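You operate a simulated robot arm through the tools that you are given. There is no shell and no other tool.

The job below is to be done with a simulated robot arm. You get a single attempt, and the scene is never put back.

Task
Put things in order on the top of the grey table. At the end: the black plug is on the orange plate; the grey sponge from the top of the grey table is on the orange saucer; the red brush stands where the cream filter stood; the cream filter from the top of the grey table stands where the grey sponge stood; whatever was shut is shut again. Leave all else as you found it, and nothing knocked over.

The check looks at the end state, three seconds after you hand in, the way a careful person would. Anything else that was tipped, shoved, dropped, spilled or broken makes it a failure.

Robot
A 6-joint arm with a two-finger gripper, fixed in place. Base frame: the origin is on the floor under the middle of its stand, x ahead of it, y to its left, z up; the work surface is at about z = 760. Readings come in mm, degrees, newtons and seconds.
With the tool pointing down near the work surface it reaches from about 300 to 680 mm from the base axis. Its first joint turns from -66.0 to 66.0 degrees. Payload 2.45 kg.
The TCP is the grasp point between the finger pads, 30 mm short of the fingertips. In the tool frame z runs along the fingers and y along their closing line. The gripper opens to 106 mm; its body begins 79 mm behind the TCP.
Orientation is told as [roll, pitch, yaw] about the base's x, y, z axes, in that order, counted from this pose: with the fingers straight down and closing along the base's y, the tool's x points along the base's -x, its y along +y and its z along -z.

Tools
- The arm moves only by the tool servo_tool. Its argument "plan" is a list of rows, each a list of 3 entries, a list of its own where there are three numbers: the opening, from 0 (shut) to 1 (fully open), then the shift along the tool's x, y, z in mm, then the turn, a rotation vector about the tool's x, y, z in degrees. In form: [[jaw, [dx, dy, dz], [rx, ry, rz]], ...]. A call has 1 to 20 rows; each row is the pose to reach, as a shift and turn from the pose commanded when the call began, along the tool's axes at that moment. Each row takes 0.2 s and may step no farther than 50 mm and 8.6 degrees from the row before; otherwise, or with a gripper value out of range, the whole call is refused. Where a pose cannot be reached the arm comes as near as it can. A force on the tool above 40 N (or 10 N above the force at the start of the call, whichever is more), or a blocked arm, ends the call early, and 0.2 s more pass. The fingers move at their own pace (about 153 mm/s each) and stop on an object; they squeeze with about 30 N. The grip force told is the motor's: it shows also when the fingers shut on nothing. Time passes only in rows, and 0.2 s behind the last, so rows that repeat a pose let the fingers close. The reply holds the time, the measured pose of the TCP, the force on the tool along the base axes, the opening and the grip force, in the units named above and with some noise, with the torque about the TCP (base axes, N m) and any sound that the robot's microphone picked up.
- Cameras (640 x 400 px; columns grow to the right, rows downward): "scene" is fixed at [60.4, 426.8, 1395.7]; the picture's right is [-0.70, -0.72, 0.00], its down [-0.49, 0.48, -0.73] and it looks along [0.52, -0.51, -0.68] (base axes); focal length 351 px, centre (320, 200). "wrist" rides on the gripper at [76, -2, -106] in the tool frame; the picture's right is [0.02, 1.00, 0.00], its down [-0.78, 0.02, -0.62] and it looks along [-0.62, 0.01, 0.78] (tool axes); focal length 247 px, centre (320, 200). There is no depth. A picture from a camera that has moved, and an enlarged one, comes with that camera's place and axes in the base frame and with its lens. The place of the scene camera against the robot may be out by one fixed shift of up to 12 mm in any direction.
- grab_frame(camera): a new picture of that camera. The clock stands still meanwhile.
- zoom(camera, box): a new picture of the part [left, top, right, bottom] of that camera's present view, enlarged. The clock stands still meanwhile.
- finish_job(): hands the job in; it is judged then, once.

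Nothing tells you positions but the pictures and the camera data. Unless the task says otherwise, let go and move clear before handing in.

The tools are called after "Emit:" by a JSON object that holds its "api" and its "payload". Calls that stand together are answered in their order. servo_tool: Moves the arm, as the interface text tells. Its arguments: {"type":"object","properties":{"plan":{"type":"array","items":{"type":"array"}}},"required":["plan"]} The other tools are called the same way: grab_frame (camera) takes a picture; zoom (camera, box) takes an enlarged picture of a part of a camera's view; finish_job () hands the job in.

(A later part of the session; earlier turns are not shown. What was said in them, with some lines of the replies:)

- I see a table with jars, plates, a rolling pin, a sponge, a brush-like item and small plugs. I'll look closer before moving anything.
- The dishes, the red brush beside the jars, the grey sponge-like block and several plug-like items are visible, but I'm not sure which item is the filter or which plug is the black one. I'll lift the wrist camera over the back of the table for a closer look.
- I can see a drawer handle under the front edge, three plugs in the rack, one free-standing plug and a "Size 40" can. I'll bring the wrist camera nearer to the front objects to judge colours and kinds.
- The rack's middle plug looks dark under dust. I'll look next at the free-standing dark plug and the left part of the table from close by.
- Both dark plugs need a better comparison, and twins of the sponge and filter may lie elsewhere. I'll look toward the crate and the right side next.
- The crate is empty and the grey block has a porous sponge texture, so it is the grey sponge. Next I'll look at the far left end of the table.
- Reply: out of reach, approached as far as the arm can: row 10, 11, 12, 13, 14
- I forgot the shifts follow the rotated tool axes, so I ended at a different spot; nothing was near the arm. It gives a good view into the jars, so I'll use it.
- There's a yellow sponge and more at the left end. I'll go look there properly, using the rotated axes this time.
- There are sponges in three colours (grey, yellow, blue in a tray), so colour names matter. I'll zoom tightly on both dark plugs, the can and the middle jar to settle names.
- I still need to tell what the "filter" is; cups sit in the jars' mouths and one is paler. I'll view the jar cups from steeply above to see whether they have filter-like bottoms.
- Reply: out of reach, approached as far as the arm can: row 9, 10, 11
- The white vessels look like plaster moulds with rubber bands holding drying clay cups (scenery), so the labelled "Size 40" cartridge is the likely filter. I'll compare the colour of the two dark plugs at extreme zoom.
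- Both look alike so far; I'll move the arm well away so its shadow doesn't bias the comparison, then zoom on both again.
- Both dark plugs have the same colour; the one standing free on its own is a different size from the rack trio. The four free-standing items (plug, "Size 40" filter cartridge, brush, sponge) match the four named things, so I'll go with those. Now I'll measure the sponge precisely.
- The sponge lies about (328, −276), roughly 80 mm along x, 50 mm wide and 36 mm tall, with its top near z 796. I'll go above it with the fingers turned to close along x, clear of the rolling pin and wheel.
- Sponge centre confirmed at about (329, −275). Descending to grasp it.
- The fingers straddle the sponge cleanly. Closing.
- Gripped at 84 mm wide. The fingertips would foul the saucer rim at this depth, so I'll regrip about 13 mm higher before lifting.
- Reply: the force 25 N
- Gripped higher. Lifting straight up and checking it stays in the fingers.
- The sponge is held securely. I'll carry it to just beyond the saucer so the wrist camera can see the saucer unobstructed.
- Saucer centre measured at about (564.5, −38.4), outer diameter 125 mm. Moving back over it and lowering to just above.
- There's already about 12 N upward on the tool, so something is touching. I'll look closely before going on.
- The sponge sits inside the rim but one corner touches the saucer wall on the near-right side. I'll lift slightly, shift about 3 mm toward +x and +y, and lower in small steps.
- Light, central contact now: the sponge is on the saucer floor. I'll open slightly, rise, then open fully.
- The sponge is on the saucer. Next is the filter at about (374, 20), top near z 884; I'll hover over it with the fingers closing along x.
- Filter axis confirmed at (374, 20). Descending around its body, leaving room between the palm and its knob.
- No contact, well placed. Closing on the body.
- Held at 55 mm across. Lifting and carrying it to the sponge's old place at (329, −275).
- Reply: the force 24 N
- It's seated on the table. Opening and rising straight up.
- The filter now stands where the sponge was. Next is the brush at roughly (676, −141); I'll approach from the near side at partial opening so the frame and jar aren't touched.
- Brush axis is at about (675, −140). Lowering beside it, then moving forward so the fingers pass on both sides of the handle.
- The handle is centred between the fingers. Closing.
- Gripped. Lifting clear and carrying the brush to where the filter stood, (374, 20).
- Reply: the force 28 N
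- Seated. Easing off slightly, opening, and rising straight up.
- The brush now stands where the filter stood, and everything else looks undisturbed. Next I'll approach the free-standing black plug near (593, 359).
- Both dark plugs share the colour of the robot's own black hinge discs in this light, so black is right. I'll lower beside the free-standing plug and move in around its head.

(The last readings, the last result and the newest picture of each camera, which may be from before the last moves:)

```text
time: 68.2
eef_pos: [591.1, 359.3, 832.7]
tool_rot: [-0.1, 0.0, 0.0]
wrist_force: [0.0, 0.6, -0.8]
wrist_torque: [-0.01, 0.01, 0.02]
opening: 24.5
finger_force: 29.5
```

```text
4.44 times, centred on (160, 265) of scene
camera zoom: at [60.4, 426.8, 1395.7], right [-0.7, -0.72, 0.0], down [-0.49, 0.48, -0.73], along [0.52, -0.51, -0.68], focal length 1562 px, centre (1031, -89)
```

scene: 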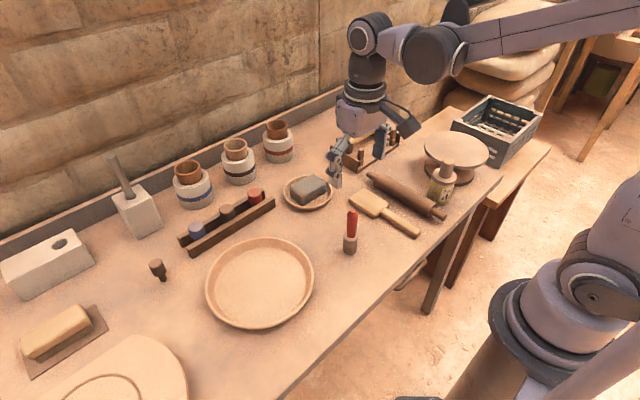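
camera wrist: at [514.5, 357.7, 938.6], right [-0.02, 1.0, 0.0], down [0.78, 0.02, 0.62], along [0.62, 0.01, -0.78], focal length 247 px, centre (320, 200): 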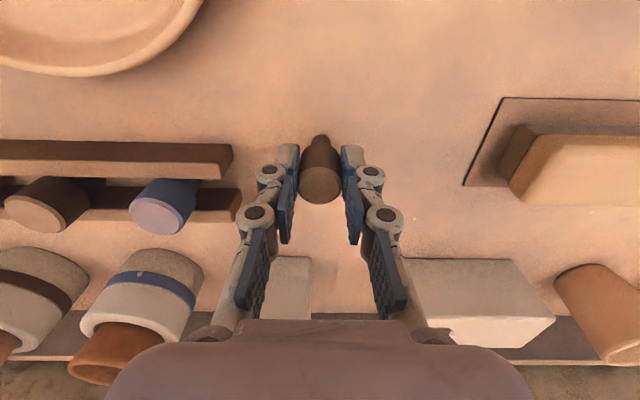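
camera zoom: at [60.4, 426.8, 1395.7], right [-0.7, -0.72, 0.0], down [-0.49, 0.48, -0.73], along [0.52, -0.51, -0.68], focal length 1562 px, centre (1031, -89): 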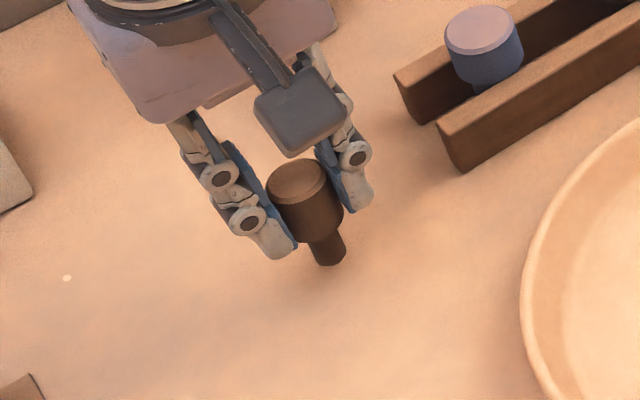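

The plug lifts freely, so it is a loose object. I'll carry it to the middle of the large plate at about (446, 218).

Emit:
{"api": "servo_tool", "payload": {"plan": [[0, [0, 0, -20], [0, 0, 0]], [0, [15, -14, -50], [0, 0, 0]], [0, [45, -43, -67], [0, 0, 0]], [0, [78, -75, -67], [0, 0, 0]], [0, [111, -107, -67], [0, 0, 0]], [0, [144, -140, -67], [0, 0, 0]], [0, [144, -140, -67], [0, 0, 0]]]}}

Emit:
{"api": "grab_frame", "payload": {"camera": "wrist"}}

Emit:
{"api": "grab_frame", "payload": {"camera": "scene"}}

```text
time: 69.8
eef_pos: [446.2, 217.4, 898.9]
tool_rot: [0.0, 0.1, 0.0]
wrist_force: [0.2, 0.2, 0.7]
wrist_torque: [0.0, 0.01, -0.01]
opening: 24.1
finger_force: 29.3
```

```text
taken
camera wrist: at [370.0, 216.2, 1005.1], right [-0.02, 1.0, 0.0], down [0.78, 0.02, 0.62], along [0.62, 0.01, -0.78], focal length 247 px, centre (320, 200)
```

wrist: 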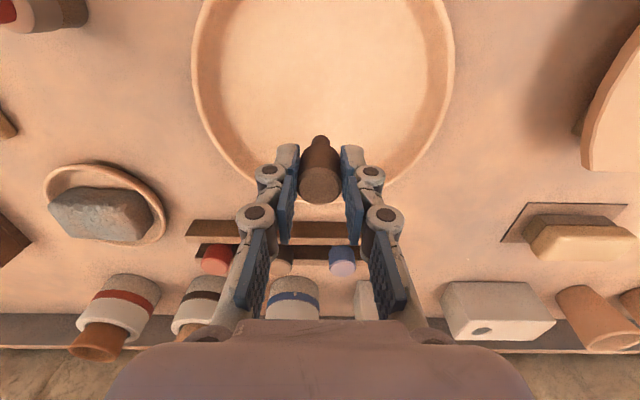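

```text
taken
```

scene: 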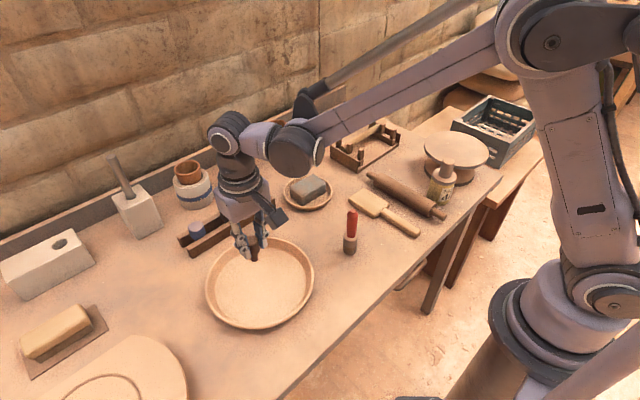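

Emit:
{"api": "servo_tool", "payload": {"plan": [[0, [0, 0, 25], [0, 0, 0]], [0, [0, 0, 48], [0, 0, 0]], [0, [0, 0, 60], [0, 0, 0]], [0, [0, 0, 60], [0, 0, 0]]]}}

Emit:
{"api": "servo_tool", "payload": {"plan": [[0, [0, 0, 1.5], [0, 0, 0]], [0, [0, 0, 3], [0, 0, 0]], [0, [0, 0, 3], [0, 0, 0]]]}}

```text
time: 70.8
eef_pos: [446.8, 218.0, 839.6]
tool_rot: [0.1, 0.0, 0.0]
wrist_force: [-0.1, 0.1, 0.1]
wrist_torque: [0.01, 0.0, 0.03]
opening: 24.3
finger_force: 29.6
```

```text
time: 71.6
eef_pos: [448.1, 218.9, 836.8]
tool_rot: [0.0, -0.1, 0.1]
wrist_force: [-0.2, 0.2, -0.8]
wrist_torque: [-0.01, -0.01, 0.03]
opening: 24.2
finger_force: 30.2
```

Emit:
{"api": "servo_tool", "payload": {"plan": [[0, [0, 0, 1.5], [0, 0, 0]], [0, [0, 0, 2.5], [0, 0, 0]], [0, [0, 0, 2.5], [0, 0, 0]]]}}

Emit:
{"api": "zoom", "payload": {"camera": "scene", "box": [200, 210, 330, 330]}}

```text
time: 72.4
eef_pos: [447.2, 219.6, 834.6]
tool_rot: [0.0, 0.0, 0.0]
wrist_force: [-0.2, -0.5, 0.0]
wrist_torque: [-0.02, 0.05, -0.04]
opening: 24.0
finger_force: 30.7
```

```text
3.33 times, centred on (265, 270) of scene
camera zoom: at [60.4, 426.8, 1395.7], right [-0.7, -0.72, 0.0], down [-0.49, 0.48, -0.73], along [0.52, -0.51, -0.68], focal length 1171 px, centre (503, -33)
```

zoom: 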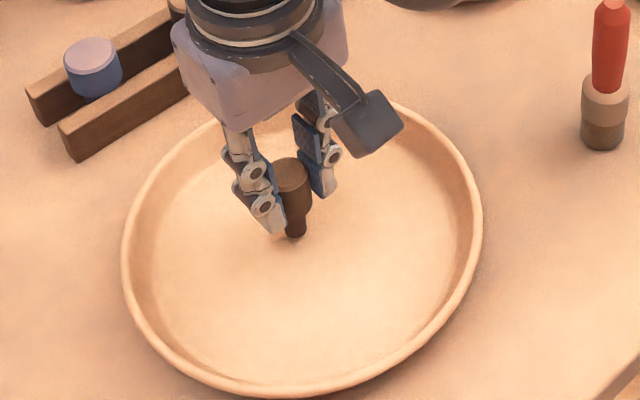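

Emit:
{"api": "servo_tool", "payload": {"plan": [[0, [0, 0, 1], [0, 0, 0]], [0, [0, 0, 2], [0, 0, 0]], [0, [0, 0, 2], [0, 0, 0]]]}}

Emit:
{"api": "servo_tool", "payload": {"plan": [[0, [0, 0, 1], [0, 0, 0]], [0, [0, 0, 1.5], [0, 0, 0]], [0, [0, 0, 1.5], [0, 0, 0]]]}}

```text
time: 73.2
eef_pos: [446.9, 218.9, 832.0]
tool_rot: [0.0, 0.0, 0.1]
wrist_force: [-0.6, -0.8, 0.0]
wrist_torque: [0.01, -0.02, -0.01]
opening: 24.2
finger_force: 29.5
```

```text
time: 74.0
eef_pos: [447.0, 219.6, 830.7]
tool_rot: [0.0, 0.0, 0.0]
wrist_force: [0.7, 0.2, 3.5]
wrist_torque: [-0.02, -0.01, 0.02]
opening: 24.2
finger_force: 29.7
```

Light contact with the plate floor. Releasing and rising straight up.

Emit:
{"api": "servo_tool", "payload": {"plan": [[0.3, [0, 0, 0], [0, 0, 0]], [0.45, [0, 0, 0], [0, 0, 0]], [0.6, [0, 0, 0], [0, 0, 0]], [0.6, [0, 0, -20], [0, 0, 0]], [0.6, [0, 0, -55], [0, 0, 0]], [0.6, [0, 0, -95], [0, 0, 0]], [0.8, [0, 0, -135], [0, 0, 0]], [1, [0, 0, -160], [0, 0, 0]], [1, [0, 0, -160], [0, 0, 0]]]}}

Emit:
{"api": "grab_frame", "payload": {"camera": "scene"}}

Emit:
{"api": "zoom", "payload": {"camera": "scene", "box": [200, 210, 330, 330]}}

Emit:
{"api": "grab_frame", "payload": {"camera": "wrist"}}

```text
time: 76.0
eef_pos: [448.6, 220.6, 990.8]
tool_rot: [0.0, 0.0, 0.0]
wrist_force: [0.3, 1.1, 0.3]
wrist_torque: [-0.02, 0.0, 0.01]
opening: 106.0
finger_force: 0.0
```

```text
taken
```

scene: 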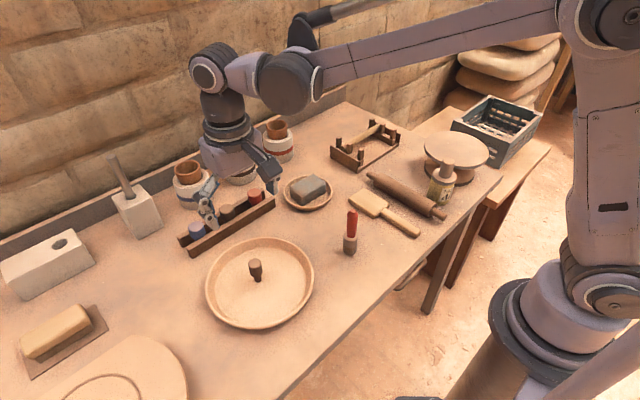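

```text
3.33 times, centred on (265, 270) of scene
camera zoom: at [60.4, 426.8, 1395.7], right [-0.7, -0.72, 0.0], down [-0.49, 0.48, -0.73], along [0.52, -0.51, -0.68], focal length 1171 px, centre (503, -33)
```

zoom: 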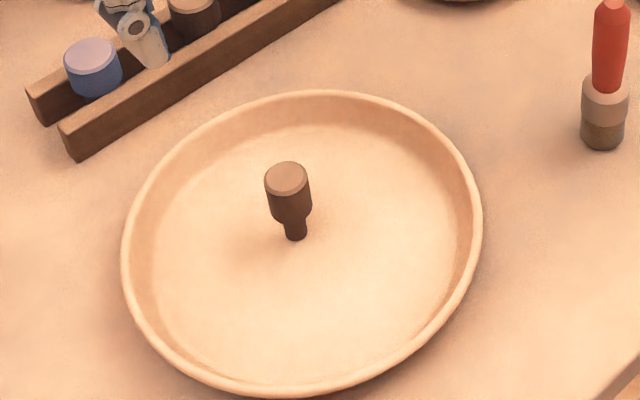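

```text
taken
camera wrist: at [370.8, 217.7, 1097.0], right [-0.02, 1.0, 0.0], down [0.78, 0.02, 0.62], along [0.62, 0.01, -0.78], focal length 247 px, centre (320, 200)
```

wrist: 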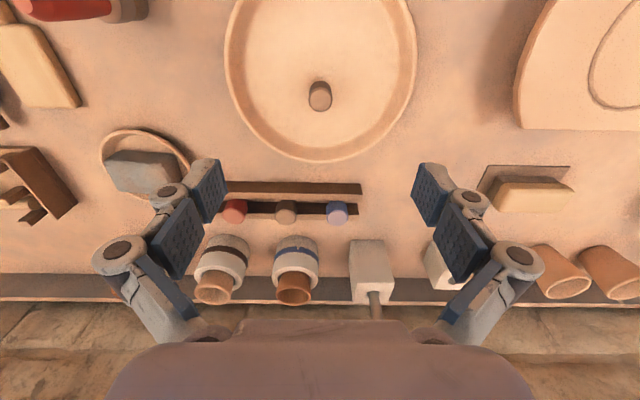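

The plug stands on the plate. I'll compare it once more with the rack's middle piece from this view.

Emit:
{"api": "zoom", "payload": {"camera": "wrist", "box": [220, 60, 380, 240]}}

Emit:
{"api": "zoom", "payload": {"camera": "wrist", "box": [295, 70, 345, 120]}}

Emit:
{"api": "zoom", "payload": {"camera": "wrist", "box": [260, 185, 310, 235]}}

Emit:
{"api": "zoom", "payload": {"camera": "scene", "box": [246, 258, 266, 285]}}

```text
2.22 times, centred on (300, 150) of wrist
camera zoom: at [370.8, 217.7, 1097.0], right [-0.02, 1.0, 0.0], down [0.78, 0.02, 0.62], along [0.62, 0.01, -0.78], focal length 549 px, centre (364, 311)
```

zoom: 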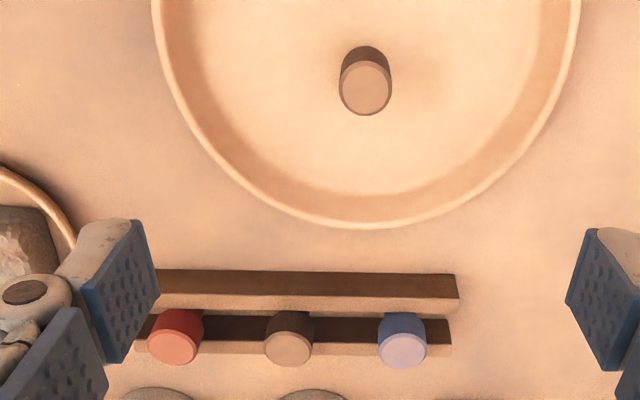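

```text
8.00 times, centred on (320, 95) of wrist
camera zoom: at [370.8, 217.7, 1097.0], right [-0.02, 1.0, 0.0], down [0.78, 0.02, 0.62], along [0.62, 0.01, -0.78], focal length 1976 px, centre (320, 1040)
```

zoom: 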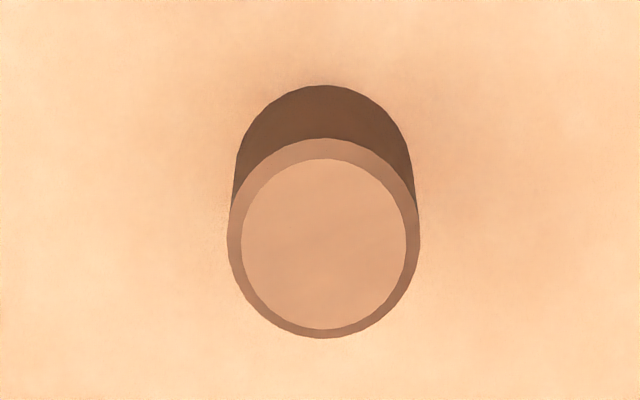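

```text
8.00 times, centred on (285, 210) of wrist
camera zoom: at [370.8, 217.7, 1097.0], right [-0.02, 1.0, 0.0], down [0.78, 0.02, 0.62], along [0.62, 0.01, -0.78], focal length 1976 px, centre (600, 120)
```

zoom: 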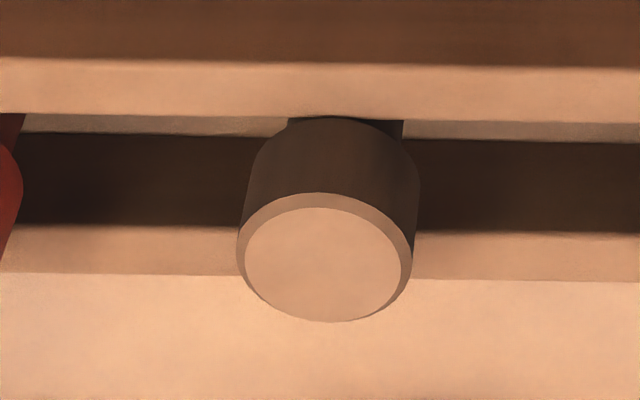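

```text
14.81 times, centred on (256, 272) of scene
camera zoom: at [60.4, 426.8, 1395.7], right [-0.7, -0.72, 0.0], down [-0.49, 0.48, -0.73], along [0.52, -0.51, -0.68], focal length 5205 px, centre (1268, -859)
```

zoom: 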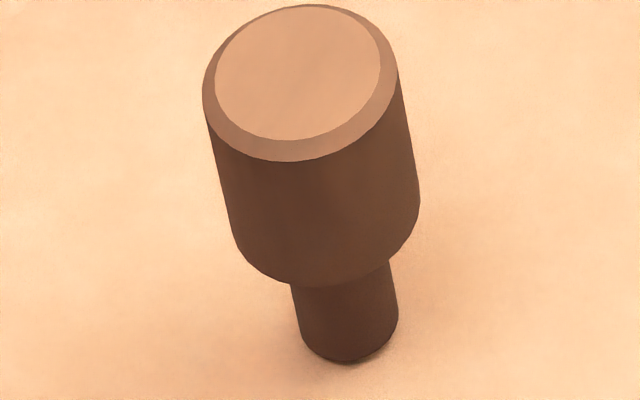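

The swap and placements look right. I'll move the arm back up to its starting area and check the whole scene before handing in.

Emit:
{"api": "servo_tool", "payload": {"plan": [[1, [0, -5, -40], [0, 0, 0]], [1, [12, -45, -50], [0, 0, 0]], [1, [28, -88, -52], [0, 0, 0]], [1, [44, -130, -52], [0, 0, 0]], [1, [60, -172, -52], [0, 0, 0]], [1, [80, -212, -52], [0, 0, 0]], [1, [102, -250, -52], [0, 0, 0]], [1, [102, -250, -52], [0, 0, 0]]]}}

Emit:
{"api": "grab_frame", "payload": {"camera": "scene"}}

Emit:
{"api": "grab_frame", "payload": {"camera": "wrist"}}

Emit:
{"api": "zoom", "payload": {"camera": "scene", "box": [265, 150, 365, 230]}}

Emit:
{"api": "zoom", "payload": {"camera": "scene", "box": [330, 130, 500, 260]}}

Emit:
{"api": "zoom", "payload": {"camera": "scene", "box": [130, 100, 340, 340]}}

```text
time: 77.8
eef_pos: [344.7, -32.2, 1041.0]
tool_rot: [0.1, -0.1, -0.1]
wrist_force: [-0.3, -0.3, 0.8]
wrist_torque: [0.01, 0.03, 0.0]
opening: 105.9
finger_force: 0.0
```

```text
taken
```

scene: 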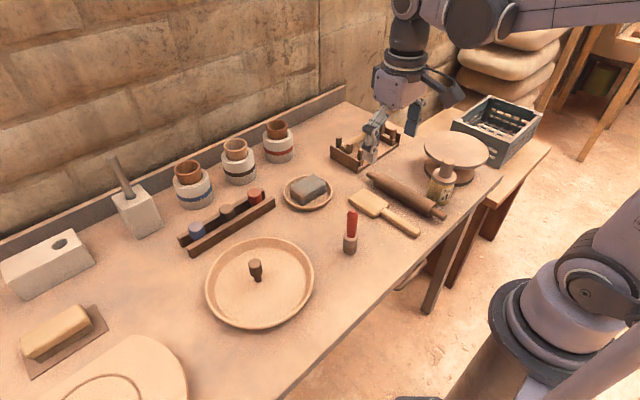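

```text
taken
camera wrist: at [268.0, -34.4, 1148.3], right [-0.02, 1.0, 0.0], down [0.78, 0.02, 0.62], along [0.62, 0.01, -0.78], focal length 247 px, centre (320, 200)
```

wrist: 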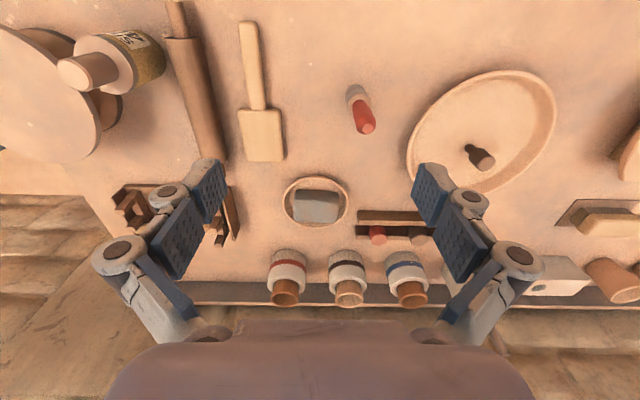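

```text
5.00 times, centred on (315, 190) of scene
camera zoom: at [60.4, 426.7, 1395.7], right [-0.7, -0.72, 0.0], down [-0.49, 0.48, -0.73], along [0.52, -0.51, -0.68], focal length 1757 px, centre (345, 250)
```

zoom: 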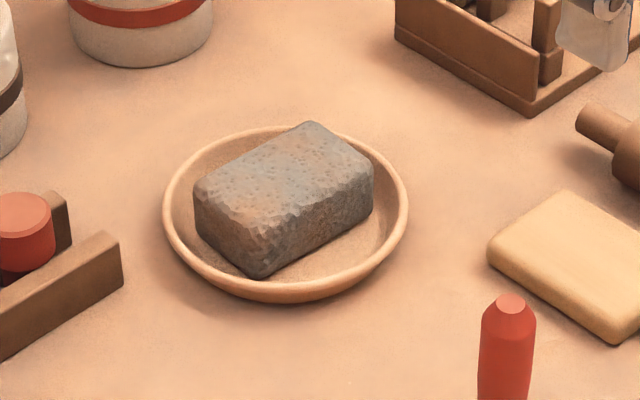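

```text
3.08 times, centred on (415, 195) of scene
camera zoom: at [60.4, 426.7, 1395.7], right [-0.7, -0.72, 0.0], down [-0.49, 0.48, -0.73], along [0.52, -0.51, -0.68], focal length 1081 px, centre (28, 215)
```

zoom: 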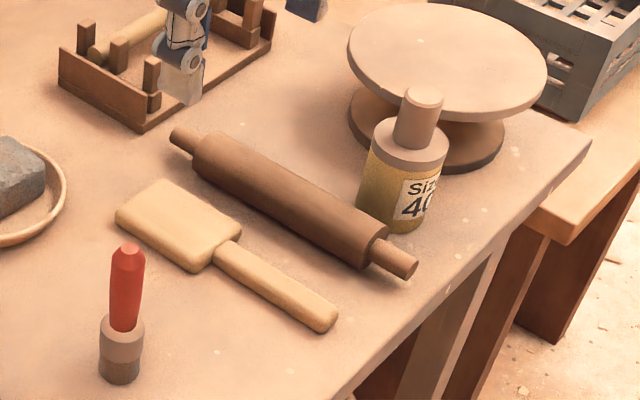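

```text
1.67 times, centred on (235, 220) of scene
camera zoom: at [60.4, 426.7, 1395.7], right [-0.7, -0.72, 0.0], down [-0.49, 0.48, -0.73], along [0.52, -0.51, -0.68], focal length 586 px, centre (462, 167)
```

zoom: 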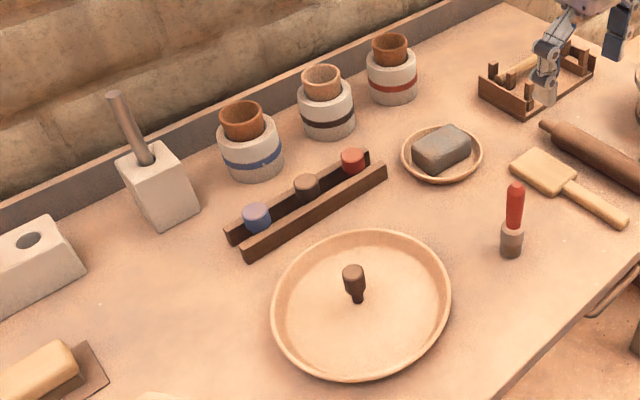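

All four placements look good. Before handing in I want a better look at the drawer handle under the front edge, since something "shut" is mentioned.

Emit:
{"api": "servo_tool", "payload": {"plan": [[1, [10, -20, 0], [0, 0, 0]], [1, [25, -45, 20], [0, 0, 0]], [1, [40, -60, 50], [0, 0, 0]], [1, [45, -70, 80], [0, 0, 0]], [1, [45, -70, 80], [0, 0, 0]]]}}

Emit:
{"api": "grab_frame", "payload": {"camera": "wrist"}}

Emit:
{"api": "zoom", "payload": {"camera": "wrist", "box": [200, 0, 440, 60]}}

Emit:
{"api": "zoom", "payload": {"camera": "scene", "box": [385, 250, 435, 300]}}

```text
time: 79.0
eef_pos: [299.9, -100.5, 962.4]
tool_rot: [0.0, -0.1, 0.1]
wrist_force: [-0.4, -0.1, -0.6]
wrist_torque: [0.04, -0.02, 0.0]
opening: 106.2
finger_force: 0.0
```

```text
taken
camera wrist: at [224.1, -103.1, 1067.7], right [-0.02, 1.0, 0.0], down [0.78, 0.02, 0.62], along [0.62, 0.01, -0.78], focal length 247 px, centre (320, 200)
```

wrist: 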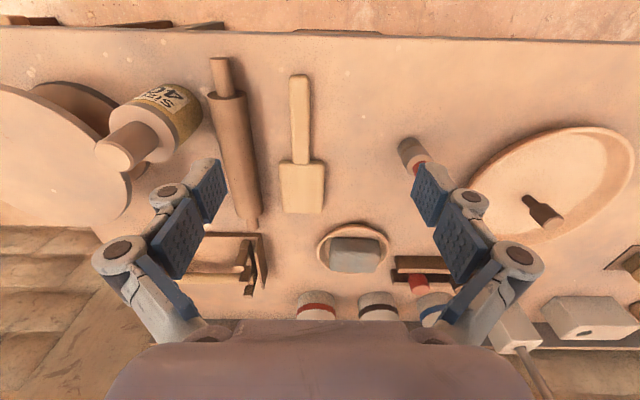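

```text
2.67 times, centred on (320, 30) of wrist
camera zoom: at [224.1, -103.1, 1067.7], right [-0.02, 1.0, 0.0], down [0.78, 0.02, 0.62], along [0.62, 0.01, -0.78], focal length 659 px, centre (320, 653)
```

zoom: 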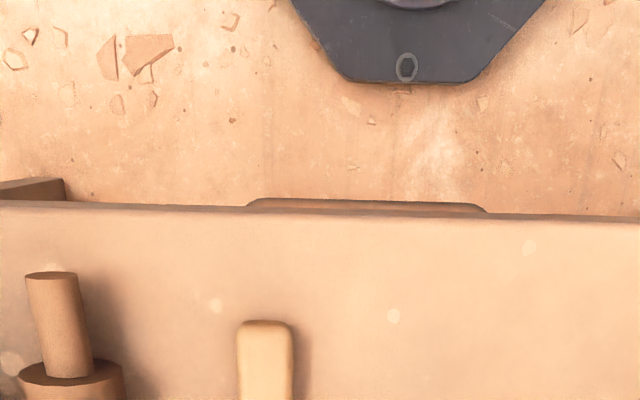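

```text
8.00 times, centred on (410, 275) of scene
camera zoom: at [60.4, 426.7, 1395.7], right [-0.7, -0.72, 0.0], down [-0.49, 0.48, -0.73], along [0.52, -0.51, -0.68], focal length 2811 px, centre (-400, -400)
```

zoom: 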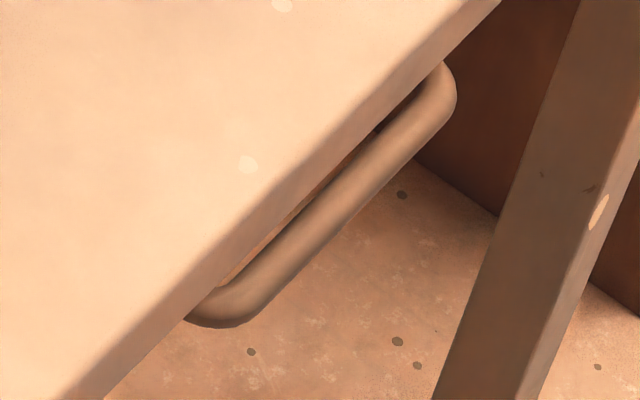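

The drawer handle is tucked under the table edge; I never touched it and it stays shut. I'll raise the arm clear to near its starting pose and then hand in.

Emit:
{"api": "servo_tool", "payload": {"plan": [[1, [-10, 15, -25], [0, 0, 0]], [1, [-25, 40, -50], [0, 0, 0]], [1, [-40, 60, -75], [0, 0, 0]], [1, [-45, 70, -80], [0, 0, 0]], [1, [-45, 70, -80], [0, 0, 0]]]}}

Emit:
{"api": "grab_frame", "payload": {"camera": "scene"}}

```text
time: 80.2
eef_pos: [345.0, -30.2, 1042.1]
tool_rot: [0.0, 0.0, 0.0]
wrist_force: [0.4, 0.0, -0.3]
wrist_torque: [0.0, -0.02, -0.05]
opening: 105.9
finger_force: 0.0
```

```text
taken
```

scene: 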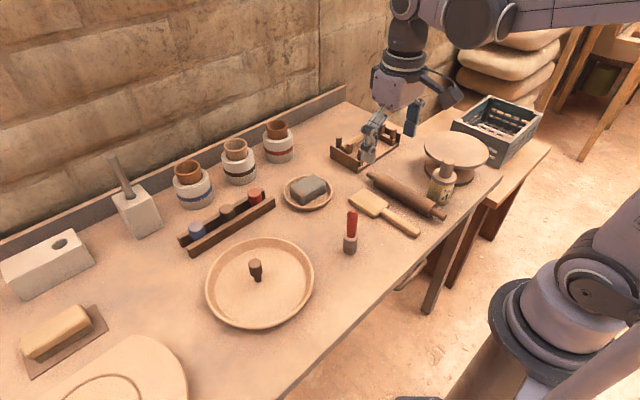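

The plug is on the plate and the sponge on the saucer. The brush stands in the filter's old place, the filter stands in the sponge's, and the arm is clear with nothing knocked over. I'm handing in now.

Emit:
{"api": "finish_job", "payload": {}}

```text
The job is handed in.
```

I've handed the job in. All four items are where I understood the task to want them, and nothing was knocked over. Two identifications were judgement calls.

| Item | Where it is now |
|---|---|
| Black plug | Standing near the middle of the large orange plate |
| Grey sponge | On the orange saucer |
| Red brush | Standing where the filter stood |
| Cream filter | Standing where the sponge stood |

- **Plug:** I moved the dark plug that stood alone near the left side of the table. The middle piece in the three-piece rack is the same dark colour, so it could have been meant instead. The rack pieces are a different size, and the lone plug fit better with the other loose items, so I left the rack alone.
- **Filter:** I took the "Size 40" can with the knob on top to be the cream filter. Its body looks more yellow than cream in this light.
- **Drawer:** I never touched the drawer under the front edge, so it is still shut. Its handle is tucked under the table edge, and I judged it out of the arm's reach. If something needed was inside it, I did not check.
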